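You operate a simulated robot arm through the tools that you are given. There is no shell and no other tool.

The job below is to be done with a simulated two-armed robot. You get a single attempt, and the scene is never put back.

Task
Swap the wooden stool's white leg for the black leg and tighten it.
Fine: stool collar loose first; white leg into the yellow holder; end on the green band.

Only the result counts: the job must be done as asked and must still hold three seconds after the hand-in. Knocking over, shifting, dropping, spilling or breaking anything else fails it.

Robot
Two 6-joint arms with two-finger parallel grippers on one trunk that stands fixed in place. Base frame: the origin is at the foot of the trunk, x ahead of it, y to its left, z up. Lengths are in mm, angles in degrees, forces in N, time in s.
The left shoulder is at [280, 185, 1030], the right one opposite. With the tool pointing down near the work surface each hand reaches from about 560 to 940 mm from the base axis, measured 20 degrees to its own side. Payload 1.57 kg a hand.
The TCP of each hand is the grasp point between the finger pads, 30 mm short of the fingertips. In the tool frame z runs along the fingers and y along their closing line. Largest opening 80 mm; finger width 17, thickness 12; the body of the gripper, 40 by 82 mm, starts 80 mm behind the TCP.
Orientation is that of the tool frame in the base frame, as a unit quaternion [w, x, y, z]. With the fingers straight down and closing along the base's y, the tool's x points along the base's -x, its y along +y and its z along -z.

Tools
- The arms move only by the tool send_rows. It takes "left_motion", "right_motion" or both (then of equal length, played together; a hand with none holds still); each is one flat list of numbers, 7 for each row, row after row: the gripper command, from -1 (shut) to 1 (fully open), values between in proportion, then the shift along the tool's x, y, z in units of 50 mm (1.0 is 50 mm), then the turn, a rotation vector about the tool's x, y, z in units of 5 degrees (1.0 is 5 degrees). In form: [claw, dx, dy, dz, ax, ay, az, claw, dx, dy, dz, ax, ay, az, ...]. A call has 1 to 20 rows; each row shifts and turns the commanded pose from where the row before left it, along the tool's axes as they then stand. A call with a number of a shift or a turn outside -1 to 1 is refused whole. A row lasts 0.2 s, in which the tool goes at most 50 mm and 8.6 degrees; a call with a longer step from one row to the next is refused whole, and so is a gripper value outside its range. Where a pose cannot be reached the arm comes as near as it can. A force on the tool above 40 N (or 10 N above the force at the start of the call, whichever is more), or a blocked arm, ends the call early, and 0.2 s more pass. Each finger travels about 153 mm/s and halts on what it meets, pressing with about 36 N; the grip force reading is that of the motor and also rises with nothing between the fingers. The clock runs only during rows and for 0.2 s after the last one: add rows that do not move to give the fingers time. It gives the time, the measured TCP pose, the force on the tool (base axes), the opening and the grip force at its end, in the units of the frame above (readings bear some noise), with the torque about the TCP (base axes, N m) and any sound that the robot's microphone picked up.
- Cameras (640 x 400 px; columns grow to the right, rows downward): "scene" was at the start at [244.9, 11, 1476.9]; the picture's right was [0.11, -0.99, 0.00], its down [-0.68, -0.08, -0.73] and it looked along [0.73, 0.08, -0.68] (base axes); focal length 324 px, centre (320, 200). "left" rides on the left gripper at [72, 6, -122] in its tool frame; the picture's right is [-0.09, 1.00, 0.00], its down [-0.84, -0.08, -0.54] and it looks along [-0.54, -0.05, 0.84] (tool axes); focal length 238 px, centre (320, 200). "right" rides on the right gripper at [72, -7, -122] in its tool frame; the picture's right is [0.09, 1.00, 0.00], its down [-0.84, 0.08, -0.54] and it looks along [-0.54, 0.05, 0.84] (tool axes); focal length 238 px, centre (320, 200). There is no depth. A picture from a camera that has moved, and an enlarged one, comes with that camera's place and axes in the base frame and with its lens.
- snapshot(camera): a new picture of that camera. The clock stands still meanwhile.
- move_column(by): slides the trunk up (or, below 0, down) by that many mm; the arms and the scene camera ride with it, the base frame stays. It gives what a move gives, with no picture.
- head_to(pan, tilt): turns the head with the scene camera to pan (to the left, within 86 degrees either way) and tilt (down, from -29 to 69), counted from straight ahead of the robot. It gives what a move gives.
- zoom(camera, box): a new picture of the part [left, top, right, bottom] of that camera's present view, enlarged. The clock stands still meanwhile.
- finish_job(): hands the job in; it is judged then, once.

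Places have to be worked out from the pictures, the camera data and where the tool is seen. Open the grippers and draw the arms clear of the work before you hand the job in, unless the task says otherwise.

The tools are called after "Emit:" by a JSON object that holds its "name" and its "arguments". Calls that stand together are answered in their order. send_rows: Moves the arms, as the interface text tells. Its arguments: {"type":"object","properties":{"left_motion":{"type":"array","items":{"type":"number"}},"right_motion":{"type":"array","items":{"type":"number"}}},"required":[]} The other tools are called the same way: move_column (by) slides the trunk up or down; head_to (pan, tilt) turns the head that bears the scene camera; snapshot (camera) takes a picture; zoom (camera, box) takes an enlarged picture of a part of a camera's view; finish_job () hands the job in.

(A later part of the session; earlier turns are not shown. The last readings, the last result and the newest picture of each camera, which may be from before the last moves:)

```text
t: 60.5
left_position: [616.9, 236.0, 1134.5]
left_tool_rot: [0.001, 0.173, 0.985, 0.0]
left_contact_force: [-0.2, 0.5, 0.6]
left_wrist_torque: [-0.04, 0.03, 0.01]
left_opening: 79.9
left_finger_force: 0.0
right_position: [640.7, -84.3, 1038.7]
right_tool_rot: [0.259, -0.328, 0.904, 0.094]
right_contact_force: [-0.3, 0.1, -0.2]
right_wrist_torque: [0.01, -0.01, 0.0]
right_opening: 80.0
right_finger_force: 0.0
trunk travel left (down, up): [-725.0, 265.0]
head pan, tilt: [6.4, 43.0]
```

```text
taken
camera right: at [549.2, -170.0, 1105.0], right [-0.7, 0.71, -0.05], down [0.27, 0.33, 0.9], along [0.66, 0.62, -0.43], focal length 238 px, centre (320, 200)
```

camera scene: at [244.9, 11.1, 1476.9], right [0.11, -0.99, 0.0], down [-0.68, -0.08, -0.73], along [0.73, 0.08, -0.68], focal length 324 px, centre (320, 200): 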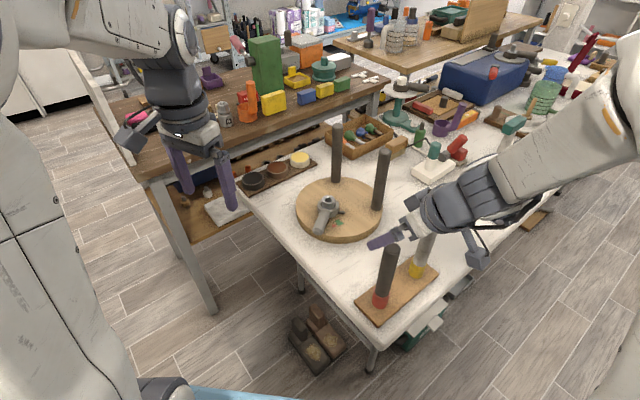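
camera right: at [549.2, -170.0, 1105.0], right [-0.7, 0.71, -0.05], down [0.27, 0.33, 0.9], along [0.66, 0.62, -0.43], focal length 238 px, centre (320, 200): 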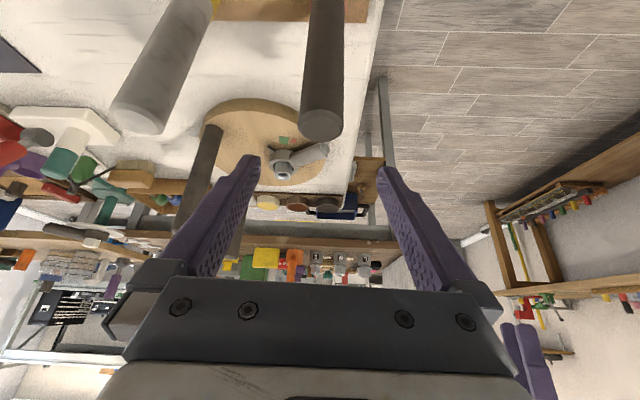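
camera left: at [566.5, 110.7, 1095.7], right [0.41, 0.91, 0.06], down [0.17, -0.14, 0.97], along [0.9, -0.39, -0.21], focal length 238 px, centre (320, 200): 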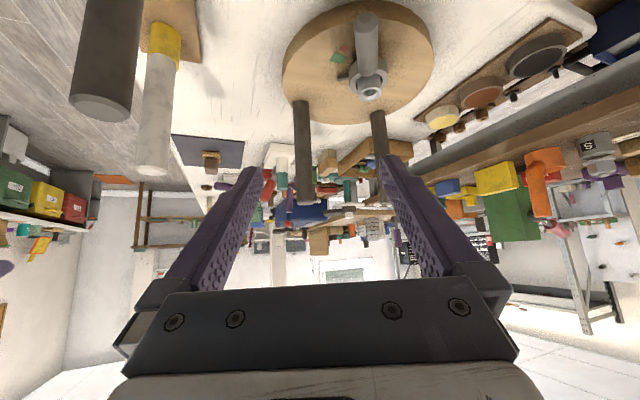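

Aligned above the black leg (top centred at column 322 between the fingers). I descend vertically to z≈936 and check before closing.

Emit:
{"name": "send_rows", "arguments": {"right_motion": [1, 0.218, 0, 0.349, 0, 0, 0, 1, 0.218, 0, 0.349, 0, 0, 0, 1, 0.218, 0, 0.349, 0, 0, 0, 1, 0.218, 0, 0.349, 0, 0, 0, 1, 0.218, 0, 0.349, 0, 0, 0, 1, 0, 0, 0, 0, 0, 0]}}

Emit:
{"name": "snapshot", "arguments": {"camera": "right"}}

Emit:
{"name": "zoom", "arguments": {"camera": "scene", "box": [340, 190, 470, 320]}}

```text
t: 61.9
left_position: [617.2, 236.4, 1134.7]
left_tool_rot: [-0.001, 0.173, 0.985, 0.0]
left_contact_force: [-0.9, -0.7, 0.6]
left_wrist_torque: [0.03, -0.01, -0.02]
left_opening: 80.0
left_finger_force: 0.0
right_position: [640.2, -87.9, 938.7]
right_tool_rot: [0.259, -0.329, 0.903, 0.095]
right_contact_force: [-0.1, -0.1, -0.2]
right_wrist_torque: [0.0, 0.01, -0.03]
right_opening: 80.0
right_finger_force: 0.0
trunk travel left (down, up): [-725.0, 265.0]
head pan, tilt: [6.4, 43.0]
```

```text
taken
camera right: at [548.9, -172.9, 1002.4], right [-0.7, 0.71, -0.05], down [0.27, 0.33, 0.9], along [0.66, 0.62, -0.43], focal length 238 px, centre (320, 200)
```

right: 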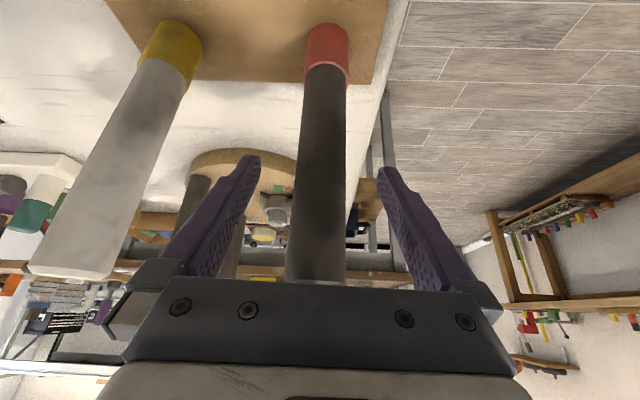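

```text
3.08 times, centred on (405, 255) of scene
camera zoom: at [245.0, 10.9, 1476.9], right [0.11, -0.99, 0.0], down [-0.68, -0.08, -0.73], along [0.73, 0.08, -0.68], focal length 995 px, centre (58, 31)
```

zoom: 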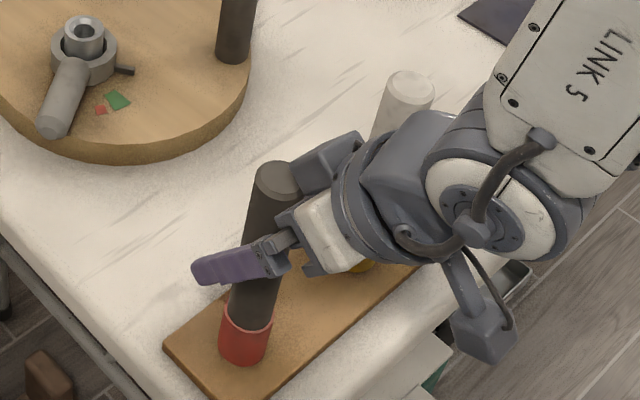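

The black leg is centred. Close on it.

Emit:
{"name": "send_rows", "arguments": {"right_motion": [-1, 0, 0, 0, 0, 0, 0, -1, 0, 0, 0, 0, 0, 0, -1, 0, 0, 0, 0, 0, 0]}}

Emit:
{"name": "send_rows", "arguments": {"right_motion": [-1, -0.053, 0, -0.085, 0, 0, 0, -1, -0.053, 0, -0.085, 0, 0, 0, -1, 0, 0, 0, 0, 0, 0]}}

Emit:
{"name": "zoom", "arguments": {"camera": "scene", "box": [340, 190, 470, 320]}}

Emit:
{"name": "snapshot", "arguments": {"camera": "right"}}

```text
t: 62.7
left_position: [617.3, 235.2, 1135.4]
left_tool_rot: [0.0, 0.174, 0.985, 0.001]
left_contact_force: [-0.7, -0.4, 0.6]
left_wrist_torque: [0.0, 0.02, -0.02]
left_opening: 80.0
left_finger_force: 0.1
right_position: [640.0, -87.7, 937.2]
right_tool_rot: [0.259, -0.329, 0.903, 0.095]
right_contact_force: [0.3, 0.4, 0.4]
right_wrist_torque: [-0.02, 0.04, 0.0]
right_opening: 30.9
right_finger_force: 36.2
trunk travel left (down, up): [-725.0, 265.0]
head pan, tilt: [6.4, 43.0]
```

```text
t: 63.5
left_position: [617.0, 236.0, 1134.1]
left_tool_rot: [0.0, 0.174, 0.985, 0.0]
left_contact_force: [0.4, 0.0, -0.3]
left_wrist_torque: [-0.02, 0.0, -0.07]
left_opening: 79.9
left_finger_force: 0.1
right_position: [640.4, -86.5, 947.4]
right_tool_rot: [0.259, -0.329, 0.903, 0.095]
right_contact_force: [0.2, -0.6, -1.8]
right_wrist_torque: [0.0, 0.01, -0.01]
right_opening: 31.0
right_finger_force: 36.2
trunk travel left (down, up): [-725.0, 265.0]
head pan, tilt: [6.4, 43.0]
```

```text
3.08 times, centred on (405, 255) of scene
camera zoom: at [244.9, 10.9, 1476.9], right [0.11, -0.99, 0.0], down [-0.68, -0.08, -0.73], along [0.73, 0.08, -0.68], focal length 995 px, centre (58, 31)
```

zoom: 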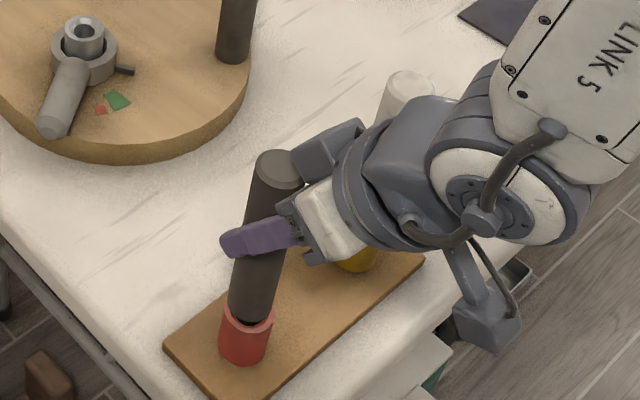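

```text
taken
camera right: at [550.0, -171.9, 1012.0], right [-0.7, 0.71, -0.05], down [0.27, 0.33, 0.9], along [0.66, 0.62, -0.43], focal length 238 px, centre (320, 200)
```

right: 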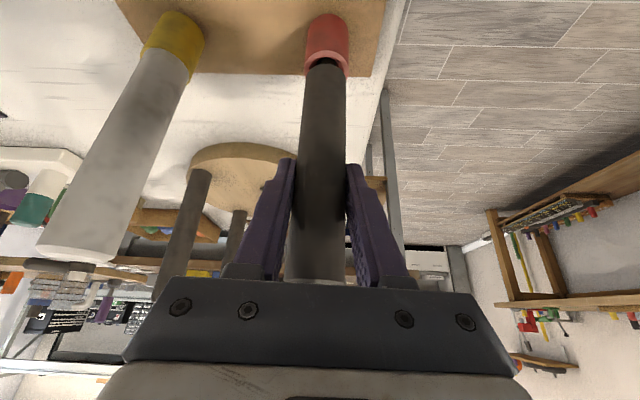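

It slides out freely. I lift 70 mm more, carry it toward the stool to about (800,0,1018), and turn yaw back to 21°.

Emit:
{"name": "send_rows", "arguments": {"right_motion": [-1, -0.186, 0, -0.297, 0, 0, 0, -1, -0.186, 0, -0.297, 0, 0, 0, -1, -0.186, 0, -0.297, 0, 0, 0, -1, -0.186, 0, -0.297, 0, 0, 0, -1, -0.4, -0.09, 0.24, 0, 0, 0, -1, -0.6, -0.145, 0.365, 0, 0, 0, -1, -0.6, -0.145, 0.365, 0, 0, 0, -1, -0.6, -0.145, 0.365, 0, 0, 0, -1, -0.5, -0.12, 0.3, 0, 0, 0, -1, -0.36, -0.08, 0.21, 0, 0, 0, -1, 0, 0, 0, 0.503, 0, 0.805, -1, 0, 0, 0, 0.503, 0, 0.805, -1, 0, 0, 0, 0.503, 0, 0.805, -1, 0, 0, 0, 0.503, 0, 0.805, -1, 0, 0, 0, 0, 0, 0, -1, 0, 0, 0, 0, 0, 0]}}

Emit:
{"name": "snapshot", "arguments": {"camera": "scene"}}

Emit:
{"name": "zoom", "arguments": {"camera": "scene", "box": [280, 130, 420, 260]}}

Emit:
{"name": "snapshot", "arguments": {"camera": "right"}}

Emit:
{"name": "snapshot", "arguments": {"camera": "left"}}

```text
t: 66.9
left_position: [615.8, 236.6, 1134.6]
left_tool_rot: [0.0, 0.174, 0.985, 0.0]
left_contact_force: [-0.3, 0.3, 0.4]
left_wrist_torque: [-0.01, 0.01, -0.05]
left_opening: 80.0
left_finger_force: 0.1
right_position: [802.8, 1.6, 1019.8]
right_tool_rot: [0.271, -0.175, 0.945, 0.051]
right_contact_force: [-0.3, -0.1, -1.2]
right_wrist_torque: [0.05, 0.0, -0.01]
right_opening: 30.9
right_finger_force: 35.8
trunk travel left (down, up): [-725.0, 265.0]
head pan, tilt: [6.4, 43.0]
```

```text
taken
camera scene: at [245.0, 11.0, 1476.9], right [0.11, -0.99, 0.0], down [-0.68, -0.08, -0.73], along [0.73, 0.08, -0.68], focal length 324 px, centre (320, 200)
```

scene: 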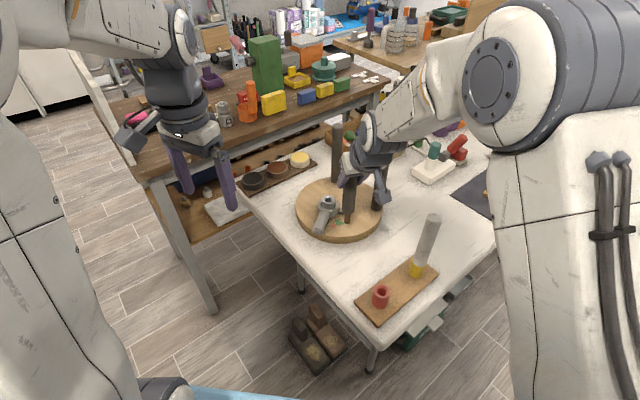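

```text
3.08 times, centred on (350, 195) of scene
camera zoom: at [245.0, 11.0, 1476.9], right [0.11, -0.99, 0.0], down [-0.68, -0.08, -0.73], along [0.73, 0.08, -0.68], focal length 995 px, centre (228, 215)
```

zoom: 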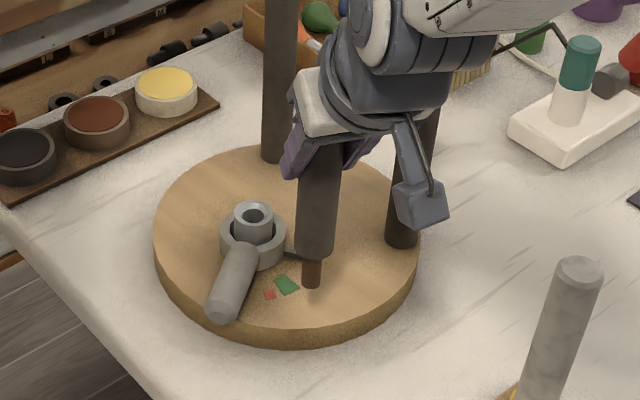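

```text
taken
camera right: at [688.9, -48.9, 1085.3], right [-0.43, 0.9, -0.05], down [0.37, 0.22, 0.9], along [0.82, 0.37, -0.43], focal length 238 px, centre (320, 200)
```

right: 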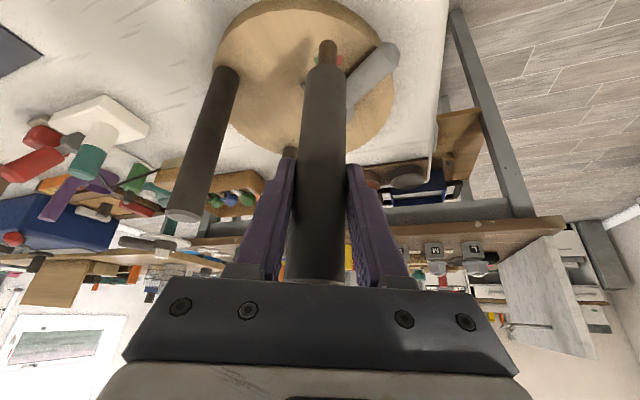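

```text
taken
camera left: at [551.4, 267.0, 1256.2], right [0.43, 0.9, 0.0], down [0.76, -0.36, 0.54], along [0.49, -0.23, -0.84], focal length 238 px, centre (320, 200)
```

left: 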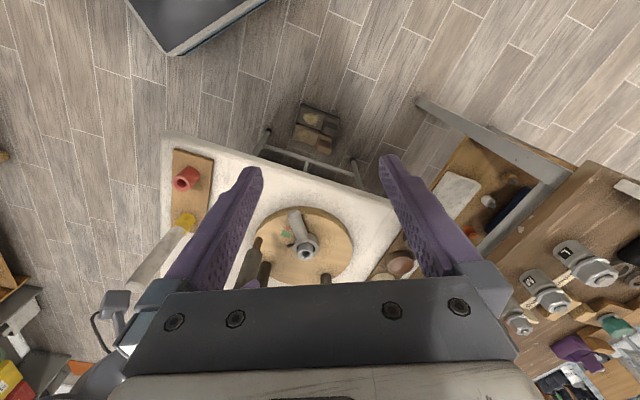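

The black leg hangs upright with its tenon. I move it over the stool socket to the TCP spot where the white leg had been seated (907.5, 61.5), at z≈1012.

Emit:
{"name": "send_rows", "arguments": {"right_motion": [-1, -0.485, 0.092, 0.35, 0, 0, 0, -1, -0.485, 0.092, 0.35, 0, 0, 0, -1, -0.485, 0.092, 0.35, 0, 0, 0, -1, -0.485, 0.092, 0.35, 0, 0, 0, -1, 0, 0, 0, 0, 0, 0, -1, 0, 0, 0, 0, 0, 0]}}

Emit:
{"name": "zoom", "arguments": {"camera": "scene", "box": [290, 150, 370, 230]}}

Emit:
{"name": "zoom", "arguments": {"camera": "left", "box": [260, 200, 350, 290]}}

Emit:
{"name": "snapshot", "arguments": {"camera": "right"}}

```text
t: 68.3
left_position: [618.0, 235.6, 1134.5]
left_tool_rot: [0.0, 0.174, 0.985, 0.0]
left_contact_force: [0.4, -0.6, 0.7]
left_wrist_torque: [0.01, 0.0, -0.01]
left_opening: 79.9
left_finger_force: 0.1
right_position: [908.9, 61.3, 1011.3]
right_tool_rot: [0.271, -0.175, 0.945, 0.05]
right_contact_force: [0.0, 0.5, -1.6]
right_wrist_torque: [-0.01, 0.01, 0.0]
right_opening: 31.1
right_finger_force: 35.5
trunk travel left (down, up): [-725.0, 265.0]
head pan, tilt: [6.4, 43.0]
```

```text
5.00 times, centred on (330, 190) of scene
camera zoom: at [245.0, 11.0, 1476.9], right [0.11, -0.99, 0.0], down [-0.68, -0.08, -0.73], along [0.73, 0.08, -0.68], focal length 1617 px, centre (270, 250)
```

zoom: 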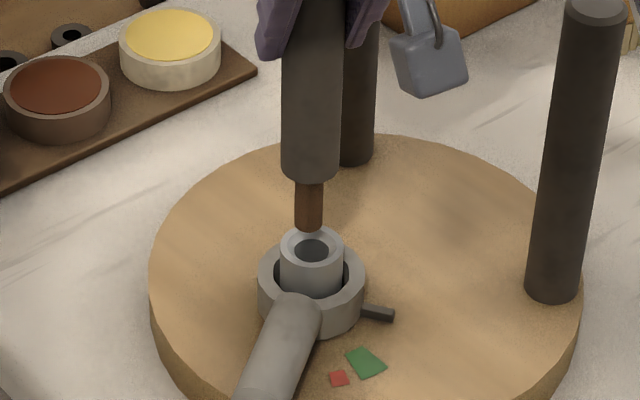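

```text
4.44 times, centred on (305, 245) of left
camera zoom: at [551.5, 267.0, 1256.2], right [0.43, 0.9, 0.0], down [0.76, -0.36, 0.54], along [0.49, -0.23, -0.84], focal length 1059 px, centre (387, 0)
```

zoom: 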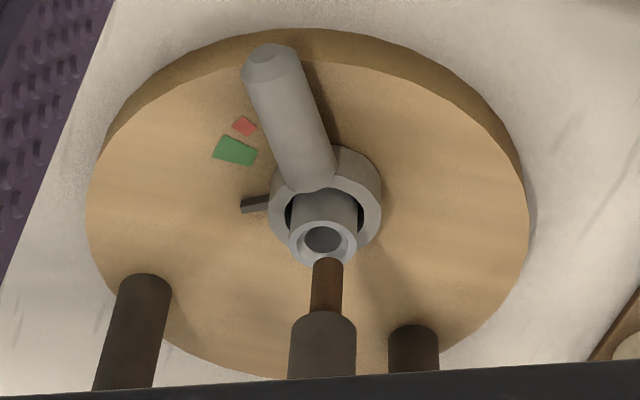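

```text
taken
camera right: at [794.7, 9.8, 1077.0], right [-0.43, 0.9, -0.05], down [0.37, 0.22, 0.9], along [0.82, 0.37, -0.43], focal length 238 px, centre (320, 200)
```

right: 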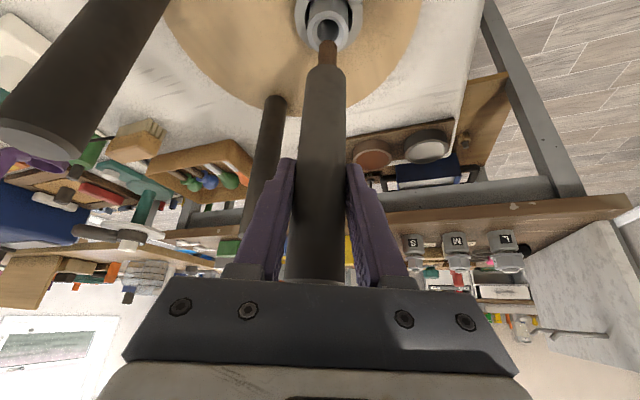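

Socket top is at (908,62,858); tenon bottom ≈(912,64,873). I shift (-4,-2) and lower 8 mm, then recheck.

Emit:
{"name": "send_rows", "arguments": {"right_motion": [-1, 0.081, -0.006, 0.044, 0, 0, 0, -1, 0.081, -0.006, 0.044, 0, 0, 0, -1, 0, 0, 0, 0, 0, 0, -1, 0, 0, 0, 0, 0, 0]}}

Emit:
{"name": "zoom", "arguments": {"camera": "scene", "box": [305, 170, 355, 220]}}

Emit:
{"name": "zoom", "arguments": {"camera": "left", "box": [280, 230, 330, 280]}}

Emit:
{"name": "zoom", "arguments": {"camera": "right", "box": [270, 0, 390, 120]}}

```text
t: 69.3
left_position: [617.9, 236.0, 1135.2]
left_tool_rot: [0.0, 0.174, 0.985, 0.0]
left_contact_force: [0.1, 0.1, 0.6]
left_wrist_torque: [0.01, 0.0, 0.02]
left_opening: 80.0
left_finger_force: 0.0
right_position: [903.2, 59.4, 1003.6]
right_tool_rot: [0.271, -0.175, 0.945, 0.05]
right_contact_force: [-0.1, -0.5, -1.3]
right_wrist_torque: [0.02, -0.03, -0.03]
right_opening: 30.8
right_finger_force: 35.9
trunk travel left (down, up): [-725.0, 265.0]
head pan, tilt: [6.4, 43.0]
```

```text
8.00 times, centred on (330, 195) of scene
camera zoom: at [245.0, 11.0, 1476.9], right [0.11, -0.99, 0.0], down [-0.68, -0.08, -0.73], along [0.73, 0.08, -0.68], focal length 2588 px, centre (240, 240)
```

zoom: 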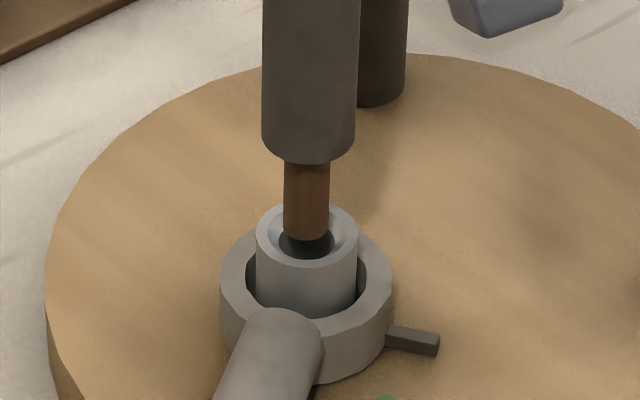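

```text
8.00 times, centred on (305, 255) of left
camera zoom: at [551.5, 267.0, 1256.2], right [0.43, 0.9, 0.0], down [0.76, -0.36, 0.54], along [0.49, -0.23, -0.84], focal length 1907 px, centre (440, -240)
```

zoom: 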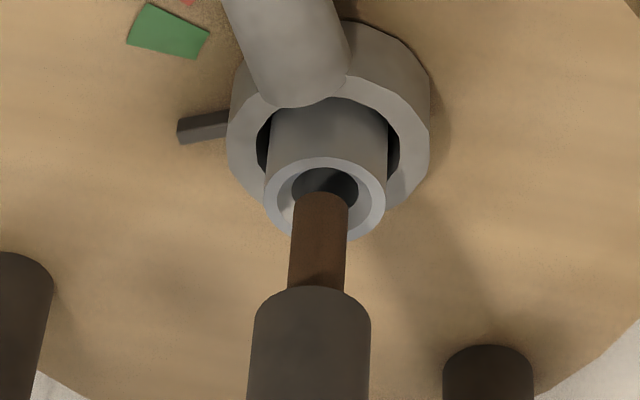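

```text
3.33 times, centred on (330, 60) of right
camera zoom: at [789.2, 7.6, 1068.7], right [-0.43, 0.9, -0.05], down [0.37, 0.22, 0.9], along [0.82, 0.37, -0.43], focal length 794 px, centre (287, 667)
```

zoom: 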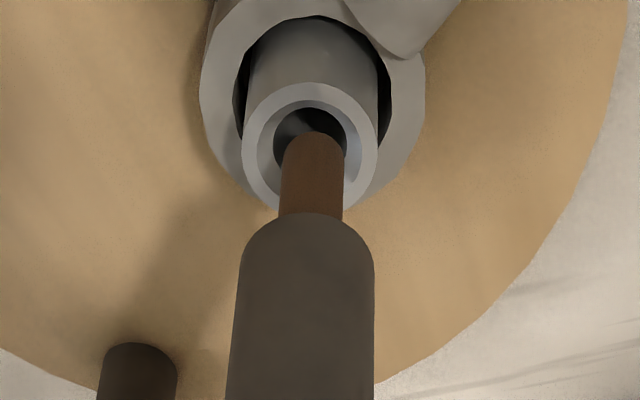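

Tenon is now aligned within about 1 mm in all three views, its tip near the socket mouth. I lower gently 12 mm in small steps.

Emit:
{"name": "send_rows", "arguments": {"right_motion": [-1, 0.032, 0, 0.051, 0, 0, 0, -1, 0.032, 0, 0.051, 0, 0, 0, -1, 0.032, 0, 0.051, 0, 0, 0, -1, 0.032, 0, 0.051, 0, 0, 0, -1, 0, 0, 0, 0, 0, 0]}}

Emit:
{"name": "zoom", "arguments": {"camera": "scene", "box": [305, 170, 355, 220]}}

Emit:
{"name": "zoom", "arguments": {"camera": "left", "box": [280, 230, 330, 280]}}

Emit:
{"name": "zoom", "arguments": {"camera": "right", "box": [270, 0, 390, 120]}}

```text
t: 70.5
left_position: [618.1, 237.9, 1134.3]
left_tool_rot: [0.0, 0.174, 0.985, 0.0]
left_contact_force: [-0.4, 0.2, 0.9]
left_wrist_torque: [0.0, -0.03, 0.01]
left_opening: 79.9
left_finger_force: 0.0
right_position: [903.2, 59.6, 993.0]
right_tool_rot: [0.271, -0.176, 0.945, 0.05]
right_contact_force: [-0.1, -1.8, -1.5]
right_wrist_torque: [-0.05, -0.08, 0.01]
right_opening: 30.9
right_finger_force: 36.0
trunk travel left (down, up): [-725.0, 265.0]
head pan, tilt: [6.4, 43.0]
```

```text
8.00 times, centred on (330, 195) of scene
camera zoom: at [245.0, 11.0, 1476.9], right [0.11, -0.99, 0.0], down [-0.68, -0.08, -0.73], along [0.73, 0.08, -0.68], focal length 2588 px, centre (240, 240)
```

zoom: 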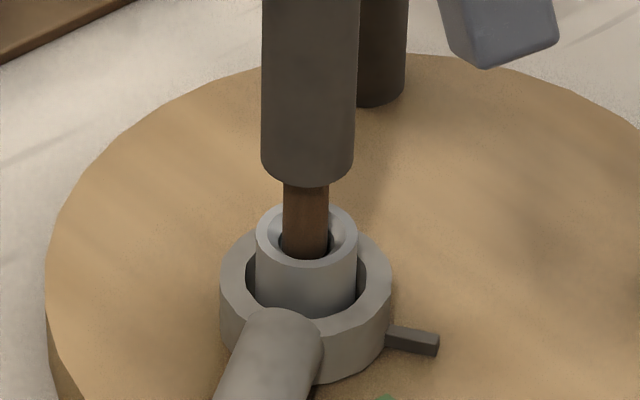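

```text
8.00 times, centred on (305, 255) of left
camera zoom: at [551.5, 266.9, 1256.2], right [0.43, 0.9, 0.0], down [0.76, -0.36, 0.54], along [0.49, -0.23, -0.84], focal length 1907 px, centre (440, -240)
```

zoom: 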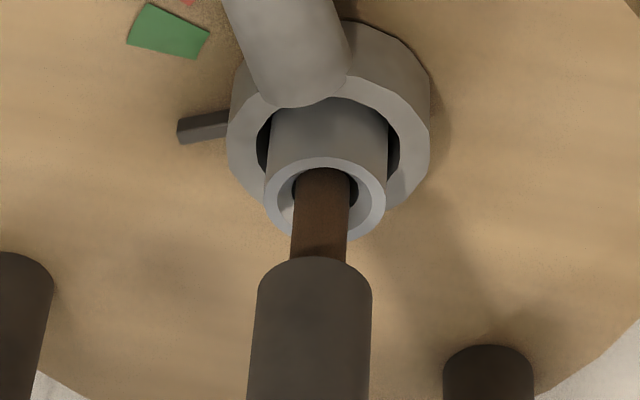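

```text
3.33 times, centred on (330, 60) of right
camera zoom: at [789.0, 7.7, 1058.6], right [-0.43, 0.9, -0.05], down [0.37, 0.22, 0.9], along [0.82, 0.37, -0.43], focal length 794 px, centre (287, 667)
```

zoom: 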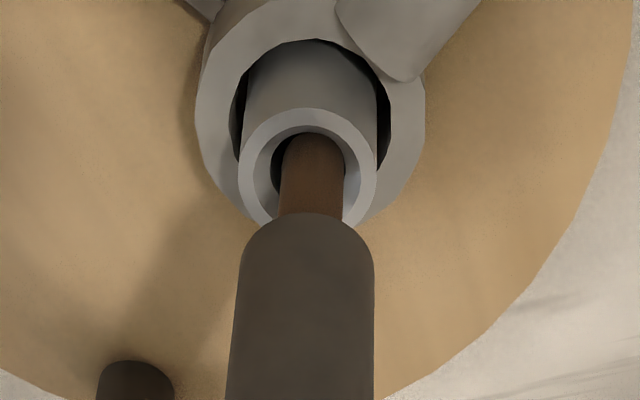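

Tenon has entered, with a slight sideways contact toward -y. I shift +0.8 mm in y and lower 15 mm more.

Emit:
{"name": "send_rows", "arguments": {"right_motion": [-1, -0.004, 0.016, 0.003, 0, 0, 0, -1, 0.042, 0, 0.068, 0, 0, 0, -1, 0.042, 0, 0.068, 0, 0, 0, -1, 0.042, 0, 0.068, 0, 0, 0, -1, 0.032, 0, 0.051, 0, 0, 0, -1, 0, 0, 0, 0, 0, 0]}}

Emit:
{"name": "zoom", "arguments": {"camera": "scene", "box": [305, 170, 355, 220]}}

Emit:
{"name": "zoom", "arguments": {"camera": "left", "box": [280, 230, 330, 280]}}

```text
t: 71.9
left_position: [617.9, 234.9, 1134.2]
left_tool_rot: [0.001, 0.174, 0.985, 0.0]
left_contact_force: [0.2, 0.6, 0.5]
left_wrist_torque: [-0.02, 0.03, -0.01]
left_opening: 80.2
left_finger_force: 0.1
right_position: [902.9, 60.2, 978.0]
right_tool_rot: [0.272, -0.176, 0.945, 0.051]
right_contact_force: [4.5, -4.2, 1.1]
right_wrist_torque: [-0.47, -0.54, -0.02]
right_opening: 30.9
right_finger_force: 36.0
trunk travel left (down, up): [-725.0, 265.0]
head pan, tilt: [6.4, 43.0]
```

```text
8.00 times, centred on (330, 195) of scene
camera zoom: at [245.1, 10.7, 1476.9], right [0.11, -0.99, 0.0], down [-0.68, -0.08, -0.73], along [0.73, 0.08, -0.68], focal length 2588 px, centre (240, 240)
```

zoom: 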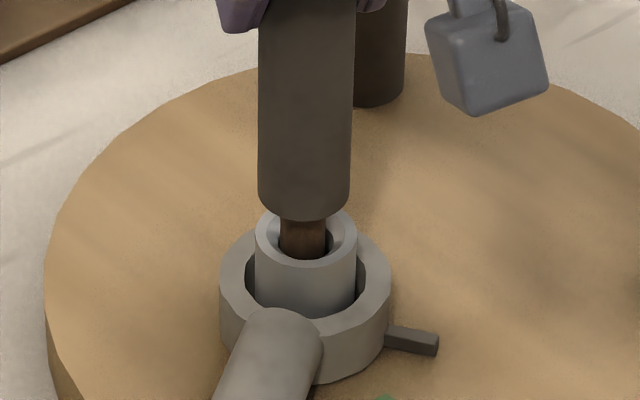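

```text
8.00 times, centred on (305, 255) of left
camera zoom: at [551.6, 266.7, 1256.2], right [0.43, 0.9, 0.0], down [0.76, -0.36, 0.54], along [0.49, -0.23, -0.84], focal length 1907 px, centre (440, -240)
```

zoom: 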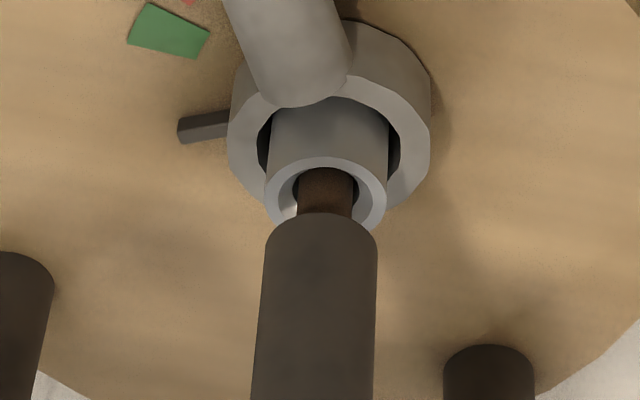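

Side contact says the leg should go slightly +x, -y. I shift (+0.8,-0.9) and read again.

Emit:
{"name": "send_rows", "arguments": {"right_motion": [-1, -0.007, -0.023, 0.005, 0, 0, 0, -1, 0, 0, 0, 0, 0, 0, -1, 0, 0, 0, 0, 0, 0]}}

Emit:
{"name": "zoom", "arguments": {"camera": "scene", "box": [305, 150, 355, 220]}}

Emit:
{"name": "zoom", "arguments": {"camera": "right", "box": [240, 0, 400, 160]}}

```text
t: 72.7
left_position: [617.6, 236.7, 1134.6]
left_tool_rot: [-0.001, 0.173, 0.985, 0.0]
left_contact_force: [0.1, -0.3, -0.1]
left_wrist_torque: [0.01, -0.01, 0.02]
left_opening: 80.1
left_finger_force: 0.0
right_position: [904.6, 59.9, 976.4]
right_tool_rot: [0.27, -0.175, 0.945, 0.05]
right_contact_force: [-0.6, -0.1, -1.6]
right_wrist_torque: [0.02, 0.02, 0.02]
right_opening: 31.0
right_finger_force: 36.2
trunk travel left (down, up): [-725.0, 265.0]
head pan, tilt: [6.4, 43.0]
```

```text
5.71 times, centred on (330, 185) of scene
camera zoom: at [245.0, 11.0, 1476.9], right [0.11, -0.99, 0.0], down [-0.68, -0.08, -0.73], along [0.73, 0.08, -0.68], focal length 1848 px, centre (263, 286)
```

zoom: 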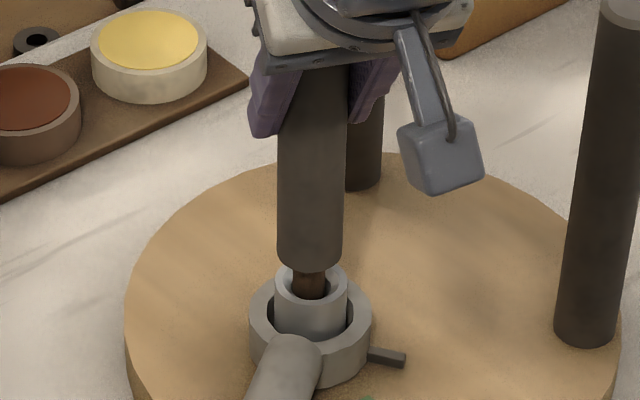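

```text
2.50 times, centred on (320, 80) of right
camera zoom: at [789.9, 8.7, 1042.3], right [-0.43, 0.9, -0.05], down [0.37, 0.22, 0.9], along [0.82, 0.37, -0.43], focal length 596 px, centre (320, 500)
```

zoom: 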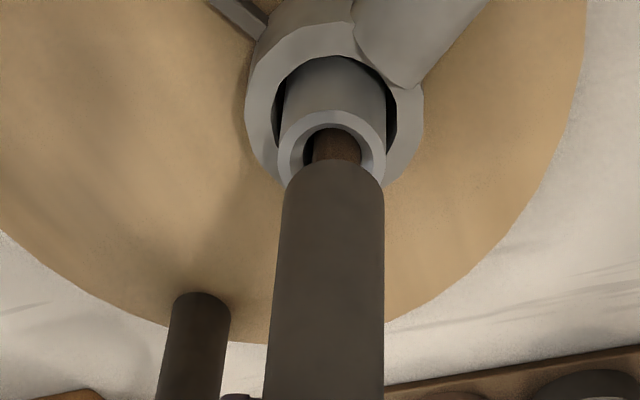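

Contact gone. I continue down 14 mm.

Emit:
{"name": "send_rows", "arguments": {"right_motion": [-1, 0.038, -0.006, 0.059, 0, 0, 0, -1, 0.038, -0.004, 0.059, 0, 0, 0, -1, 0.038, 0, 0.059, 0, 0, 0, -1, 0.038, 0, 0.059, 0, 0, 0, -1, 0, 0, 0, 0, 0, 0]}}

Emit:
{"name": "zoom", "arguments": {"camera": "scene", "box": [305, 150, 355, 220]}}

Emit:
{"name": "zoom", "arguments": {"camera": "left", "box": [280, 230, 330, 280]}}

```text
t: 73.9
left_position: [617.4, 236.5, 1135.1]
left_tool_rot: [0.0, 0.174, 0.985, 0.0]
left_contact_force: [1.2, -0.1, 0.1]
left_wrist_torque: [0.0, 0.0, 0.01]
left_opening: 80.0
left_finger_force: 0.0
right_position: [904.0, 57.9, 961.8]
right_tool_rot: [0.271, -0.175, 0.945, 0.05]
right_contact_force: [-0.7, -0.7, -1.3]
right_wrist_torque: [-0.01, 0.03, -0.01]
right_opening: 30.9
right_finger_force: 36.2
trunk travel left (down, up): [-725.0, 265.0]
head pan, tilt: [6.4, 43.0]
```

```text
5.71 times, centred on (330, 185) of scene
camera zoom: at [245.0, 11.0, 1476.9], right [0.11, -0.99, 0.0], down [-0.68, -0.08, -0.73], along [0.73, 0.08, -0.68], focal length 1848 px, centre (263, 286)
```

zoom: 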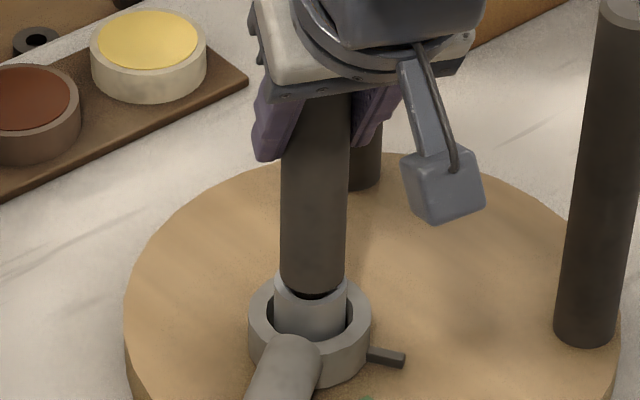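

```text
8.00 times, centred on (305, 255) of left
camera zoom: at [551.5, 266.9, 1256.2], right [0.43, 0.9, 0.0], down [0.76, -0.36, 0.54], along [0.49, -0.23, -0.84], focal length 1907 px, centre (440, -240)
```

zoom: 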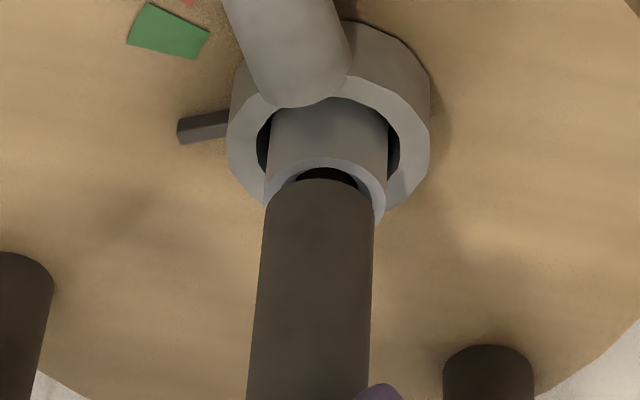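

Nearly seated, no side load. I step down in small increments until contact.

Emit:
{"name": "send_rows", "arguments": {"right_motion": [-1, 0.032, 0, 0.051, 0, 0, 0, -1, 0.021, 0, 0.034, 0, 0, 0, -1, 0, 0, 0, 0, 0, 0]}}

Emit:
{"name": "send_rows", "arguments": {"right_motion": [-1, 0.021, 0, 0.034, 0, 0, 0, -1, 0, 0, 0, 0, 0, 0]}}

Emit:
{"name": "zoom", "arguments": {"camera": "left", "box": [280, 230, 330, 280]}}

Emit:
{"name": "zoom", "arguments": {"camera": "scene", "box": [305, 150, 355, 220]}}

```text
t: 74.7
left_position: [617.6, 235.6, 1134.1]
left_tool_rot: [0.0, 0.174, 0.985, 0.0]
left_contact_force: [0.5, -0.3, 0.4]
left_wrist_torque: [-0.02, 0.01, 0.02]
left_opening: 80.0
left_finger_force: 0.1
right_position: [904.8, 57.8, 957.6]
right_tool_rot: [0.272, -0.176, 0.945, 0.05]
right_contact_force: [0.0, 0.3, -1.5]
right_wrist_torque: [0.01, 0.04, 0.0]
right_opening: 30.9
right_finger_force: 36.1
trunk travel left (down, up): [-725.0, 265.0]
head pan, tilt: [6.4, 43.0]
```

```text
t: 75.3
left_position: [618.1, 235.0, 1135.3]
left_tool_rot: [0.0, 0.173, 0.985, 0.0]
left_contact_force: [-0.6, -0.6, 0.7]
left_wrist_torque: [0.01, 0.0, -0.03]
left_opening: 80.0
left_finger_force: 0.1
right_position: [903.6, 57.4, 954.9]
right_tool_rot: [0.271, -0.175, 0.945, 0.05]
right_contact_force: [-1.0, -0.7, -1.9]
right_wrist_torque: [-0.08, -0.01, 0.02]
right_opening: 30.9
right_finger_force: 36.2
trunk travel left (down, up): [-725.0, 265.0]
head pan, tilt: [6.4, 43.0]
```

```text
8.00 times, centred on (305, 255) of left
camera zoom: at [551.4, 266.9, 1256.2], right [0.43, 0.9, 0.0], down [0.76, -0.36, 0.54], along [0.49, -0.23, -0.84], focal length 1907 px, centre (440, -240)
```

zoom: 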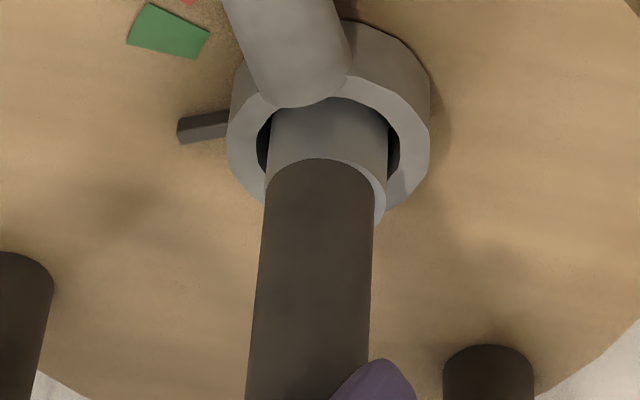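

```text
5.71 times, centred on (330, 185) of scene
camera zoom: at [245.0, 10.9, 1476.9], right [0.11, -0.99, 0.0], down [-0.68, -0.08, -0.73], along [0.73, 0.08, -0.68], focal length 1848 px, centre (263, 286)
```

zoom: 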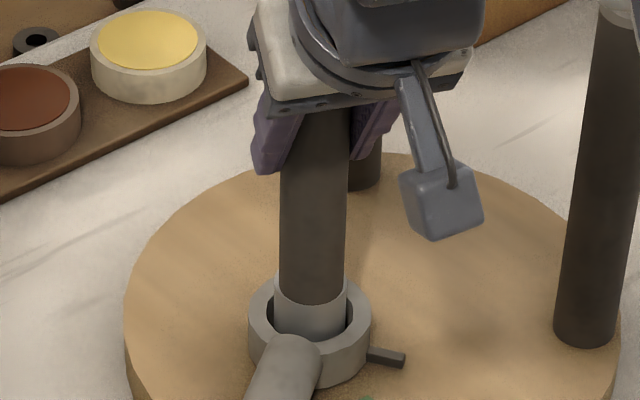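

Not quite seated yet; two more 1.2 mm steps, checking force.

Emit:
{"name": "send_rows", "arguments": {"right_motion": [-1, 0.013, 0, 0.021, 0, 0, 0, -1, 0, 0, 0, 0, 0, 0]}}

Emit:
{"name": "send_rows", "arguments": {"right_motion": [-1, 0.013, 0, 0.021, 0, 0, 0, -1, 0, 0, 0, 0, 0, 0]}}

Emit:
{"name": "zoom", "arguments": {"camera": "left", "box": [280, 230, 330, 280]}}

```text
t: 75.9
left_position: [617.1, 235.6, 1134.5]
left_tool_rot: [0.0, 0.173, 0.985, 0.0]
left_contact_force: [-0.9, 0.6, -0.2]
left_wrist_torque: [0.0, -0.02, 0.0]
left_opening: 79.9
left_finger_force: 0.0
right_position: [904.5, 58.3, 954.4]
right_tool_rot: [0.272, -0.175, 0.945, 0.05]
right_contact_force: [-4.1, 0.5, 7.3]
right_wrist_torque: [-0.11, 0.28, -0.02]
right_opening: 30.7
right_finger_force: 36.3
trunk travel left (down, up): [-725.0, 265.0]
head pan, tilt: [6.4, 43.0]
```

```text
t: 76.5
left_position: [617.3, 235.2, 1135.1]
left_tool_rot: [0.001, 0.173, 0.985, 0.0]
left_contact_force: [-0.6, 0.5, 0.2]
left_wrist_torque: [-0.01, 0.0, 0.02]
left_opening: 79.8
left_finger_force: 0.1
right_position: [903.9, 57.8, 955.8]
right_tool_rot: [0.273, -0.175, 0.944, 0.05]
right_contact_force: [-5.0, 0.0, 18.6]
right_wrist_torque: [-0.13, 0.49, -0.05]
right_opening: 30.8
right_finger_force: 36.0
trunk travel left (down, up): [-725.0, 265.0]
head pan, tilt: [6.4, 43.0]
```

```text
8.00 times, centred on (305, 255) of left
camera zoom: at [550.4, 266.9, 1256.9], right [0.43, 0.9, 0.0], down [0.76, -0.36, 0.54], along [0.49, -0.23, -0.84], focal length 1907 px, centre (440, -240)
```

zoom: 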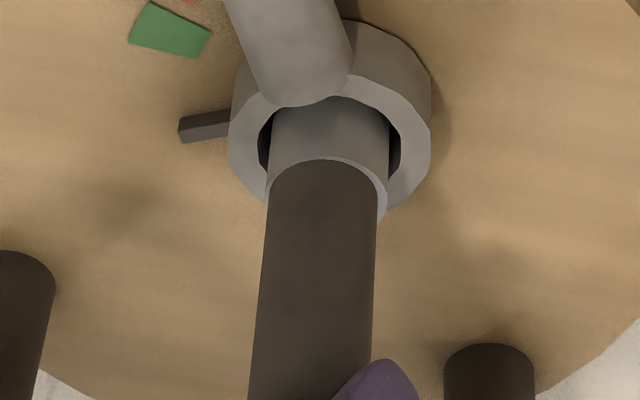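

Seated firmly (18 N up). I relieve the pressure, open, and back the right hand out along its axis.

Emit:
{"name": "send_rows", "arguments": {"right_motion": [-1, -0.018, 0, -0.029, 0, 0, 0, -1, 0, 0, 0, 0, 0, 0, 0, 0, 0, 0, 0, 0, 0, 1, 0, 0, 0, 0, 0, 0, 1, 0, 0, 0, 0, 0, 0, 1, 0, 0, -0.4, 0, 0, 0, 1, 0, 0, -0.8, 0, 0, 0, 1, 0, 0, -0.9, 0, 0, 0, 1, 0, 0, -0.9, 0, 0, 0, 1, 0, 0, 0, 0, 0, 0]}}

Emit:
{"name": "zoom", "arguments": {"camera": "scene", "box": [260, 110, 400, 250]}}

Emit:
{"name": "snapshot", "arguments": {"camera": "left"}}

```text
t: 78.7
left_position: [617.5, 236.0, 1135.0]
left_tool_rot: [0.0, 0.174, 0.985, 0.0]
left_contact_force: [-0.5, 0.0, 0.0]
left_wrist_torque: [0.01, 0.02, 0.03]
left_opening: 79.9
left_finger_force: 0.1
right_position: [828.5, 29.4, 1081.9]
right_tool_rot: [0.271, -0.177, 0.945, 0.051]
right_contact_force: [-0.3, 0.4, 0.4]
right_wrist_torque: [-0.05, -0.03, -0.03]
right_opening: 79.9
right_finger_force: 0.2
trunk travel left (down, up): [-725.0, 265.0]
head pan, tilt: [6.4, 43.0]
```

```text
2.86 times, centred on (330, 180) of scene
camera zoom: at [244.6, 10.9, 1477.0], right [0.11, -0.99, 0.0], down [-0.68, -0.08, -0.73], along [0.73, 0.08, -0.68], focal length 924 px, centre (291, 257)
```

zoom: 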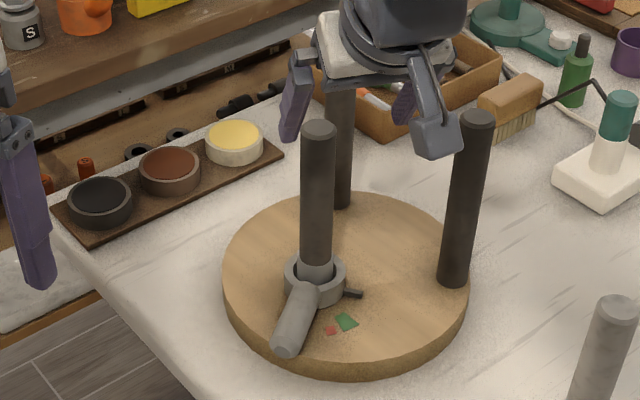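

```text
taken
camera left: at [551.1, 266.9, 1256.4], right [0.43, 0.9, 0.0], down [0.76, -0.36, 0.54], along [0.49, -0.23, -0.84], focal length 238 px, centre (320, 200)
```

left: 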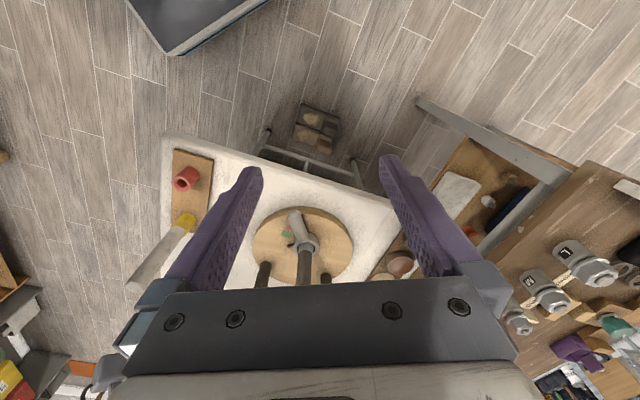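

The black leg stands in the socket. I withdraw the right arm to the side, and bring the left hand (turned 10°) above the lever, whose handle now lies at ≈170° with end ≈(815,78).

Emit:
{"name": "send_rows", "arguments": {"left_motion": [1, 0, 0, 0, 0, 0, -0.67, 1, 0, 0, 0, 0, 0, -0.67, 1, 0, 0, 0, 0, 0, -0.66, 1, 0, 0, 0, 0, 0, 0, 1, 0, 0, 0, 0, 0, 0, 1, 0, 0, 0, 0, 0, 0, 1, 0, 0, 0, 0, 0, 0, 1, -0.789, -0.402, 0.117, 0, 0, 0, 1, -0.789, -0.402, 0.117, 0, 0, 0, 1, -0.789, -0.402, 0.117, 0, 0, 0, 1, -0.789, -0.402, 0.117, 0, 0, 0, 1, -0.789, -0.402, 0.117, 0, 0, 0, 1, -0.789, -0.402, 0.117, 0, 0, 0, 1, 0, 0, 0, 0, 0, 0], "right_motion": [1, 0.466, -0.543, -0.448, 0, 0, 0, 1, 0.466, -0.543, -0.448, 0, 0, 0, 1, 0.466, -0.543, -0.448, 0, 0, 0, 1, 0.466, -0.543, -0.448, 0, 0, 0, 1, 0.466, -0.543, -0.448, 0, 0, 0, 1, 0.466, -0.543, -0.448, 0, 0, 0, 1, 0.466, -0.543, -0.448, 0, 0, 0, 1, 0.466, -0.543, -0.448, 0, 0, 0, 1, 0.466, -0.543, -0.448, 0, 0, 0, 1, 0, 0, 0, 0, 0, 0, 1, 0, 0, 0, 0, 0, 0, 1, 0, 0, 0, 0, 0, 0, 1, 0, 0, 0, 0, 0, 0, 1, 0, 0, 0, 0, 0, 0]}}

Emit:
{"name": "zoom", "arguments": {"camera": "left", "box": [240, 60, 400, 220]}}

Emit:
{"name": "snapshot", "arguments": {"camera": "scene"}}

```text
t: 81.7
left_position: [833.0, 75.4, 1100.1]
left_tool_rot: [-0.001, 0.087, 0.996, -0.001]
left_contact_force: [0.2, -0.1, -0.2]
left_wrist_torque: [-0.03, -0.04, -0.02]
left_opening: 80.0
left_finger_force: 0.2
right_position: [653.7, -302.2, 1139.1]
right_tool_rot: [0.271, -0.176, 0.945, 0.05]
right_contact_force: [0.7, 0.5, -0.8]
right_wrist_torque: [0.01, 0.02, 0.0]
right_opening: 80.0
right_finger_force: 0.1
trunk travel left (down, up): [-725.0, 265.0]
head pan, tilt: [6.4, 43.0]
```

```text
2.50 times, centred on (320, 140) of left
camera zoom: at [762.5, 94.5, 1221.8], right [0.26, 0.96, 0.0], down [0.81, -0.22, 0.54], along [0.52, -0.14, -0.84], focal length 596 px, centre (320, 350)
```

zoom: 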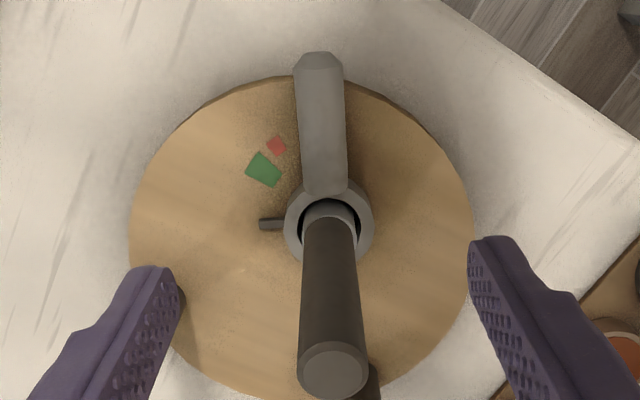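

```text
taken
camera scene: at [245.3, 10.7, 1476.9], right [0.11, -0.99, 0.0], down [-0.68, -0.08, -0.73], along [0.73, 0.08, -0.68], focal length 324 px, centre (320, 200)
```

scene: 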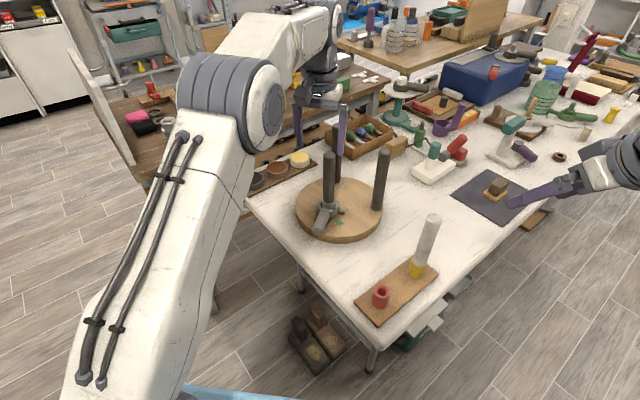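

The handle measures at ≈169°, with grip point (829.5,77.5). I fine-align and descend to TCP z≈850 with fingers open.

Emit:
{"name": "send_rows", "arguments": {"left_motion": [1, 0.076, 0.028, 0.4, 0, 0, 0.1, 1, 0, 0, 0.9, 0, 0, 0, 1, 0, 0, 0.9, 0, 0, 0, 1, 0, 0, 0.9, 0, 0, 0, 1, 0, 0, 0.8, 0, 0, 0, 1, 0, 0, 0.6, 0, 0, 0, 1, 0, 0, 0.48, 0, 0, 0, 1, 0, 0, 0, 0, 0, 0]}}

Emit:
{"name": "snapshot", "arguments": {"camera": "left"}}

Emit:
{"name": "zoom", "arguments": {"camera": "scene", "box": [285, 180, 365, 245]}}

```text
t: 83.5
left_position: [826.6, 75.4, 851.3]
left_tool_rot: [0.0, 0.092, 0.996, 0.0]
left_contact_force: [-0.7, 0.2, -0.2]
left_wrist_torque: [-0.03, 0.01, 0.02]
left_opening: 80.1
left_finger_force: 0.0
right_position: [653.7, -303.5, 1139.8]
right_tool_rot: [0.271, -0.175, 0.945, 0.051]
right_contact_force: [-1.1, 0.0, 0.7]
right_wrist_torque: [-0.01, -0.02, 0.05]
right_opening: 80.0
right_finger_force: 0.0
trunk travel left (down, up): [-725.0, 265.0]
head pan, tilt: [6.4, 43.0]
```

```text
taken
camera left: at [755.7, 95.5, 972.9], right [0.27, 0.96, 0.0], down [0.81, -0.23, 0.54], along [0.52, -0.15, -0.84], focal length 238 px, centre (320, 200)
```

left: 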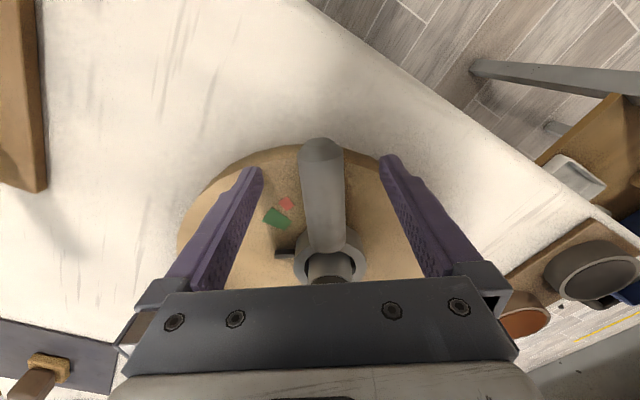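

```text
6.15 times, centred on (325, 212) of scene
camera zoom: at [245.0, 10.9, 1476.9], right [0.11, -0.99, 0.0], down [-0.68, -0.08, -0.73], along [0.73, 0.08, -0.68], focal length 1991 px, centre (289, 123)
```

zoom: 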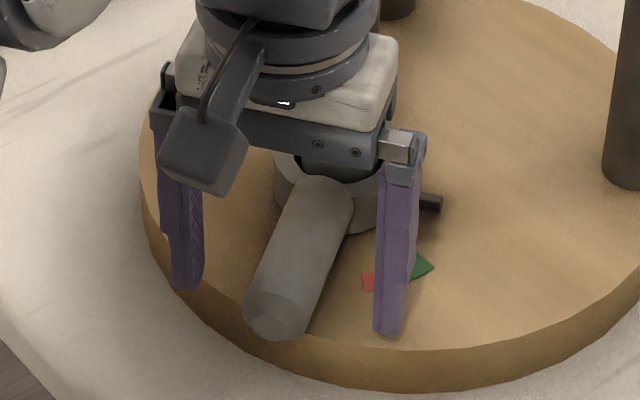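

The handle is between the fingers, ~1.5 mm off centre. I correct and close.

Emit:
{"name": "send_rows", "arguments": {"left_motion": [1, 0, 0.03, 0, 0, 0, 0, -1, 0, 0, 0, 0, 0, 0, -1, 0, 0, 0, 0, 0, 0, -1, 0, 0, 0, 0, 0, 0]}}

Emit:
{"name": "zoom", "arguments": {"camera": "left", "box": [240, 120, 400, 290]}}

Emit:
{"name": "zoom", "arguments": {"camera": "scene", "box": [260, 110, 400, 250]}}

```text
t: 84.5
left_position: [825.9, 76.4, 850.6]
left_tool_rot: [-0.001, 0.092, 0.996, 0.0]
left_contact_force: [-1.4, -0.7, 1.1]
left_wrist_torque: [0.02, 0.0, -0.38]
left_opening: 29.3
left_finger_force: 35.8
right_position: [653.3, -302.1, 1140.1]
right_tool_rot: [0.271, -0.175, 0.945, 0.05]
right_contact_force: [0.5, 0.1, 0.0]
right_wrist_torque: [-0.02, 0.02, 0.0]
right_opening: 79.8
right_finger_force: 0.1
trunk travel left (down, up): [-725.0, 265.0]
head pan, tilt: [6.4, 43.0]
```

```text
2.35 times, centred on (320, 205) of left
camera zoom: at [756.0, 97.2, 972.7], right [0.27, 0.96, 0.0], down [0.81, -0.23, 0.54], along [0.52, -0.15, -0.84], focal length 561 px, centre (320, 188)
```

zoom: 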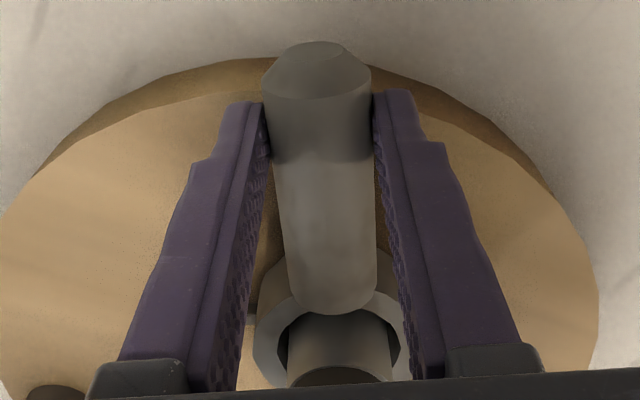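

```text
2.86 times, centred on (330, 180) of scene
camera zoom: at [244.9, 10.8, 1477.0], right [0.11, -0.99, 0.0], down [-0.68, -0.08, -0.73], along [0.73, 0.08, -0.68], focal length 924 px, centre (291, 257)
```

zoom: 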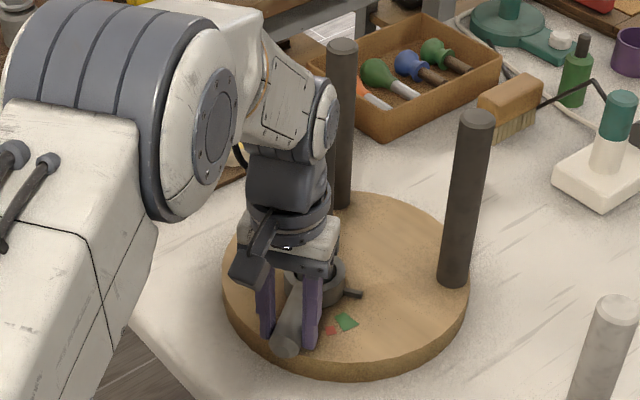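

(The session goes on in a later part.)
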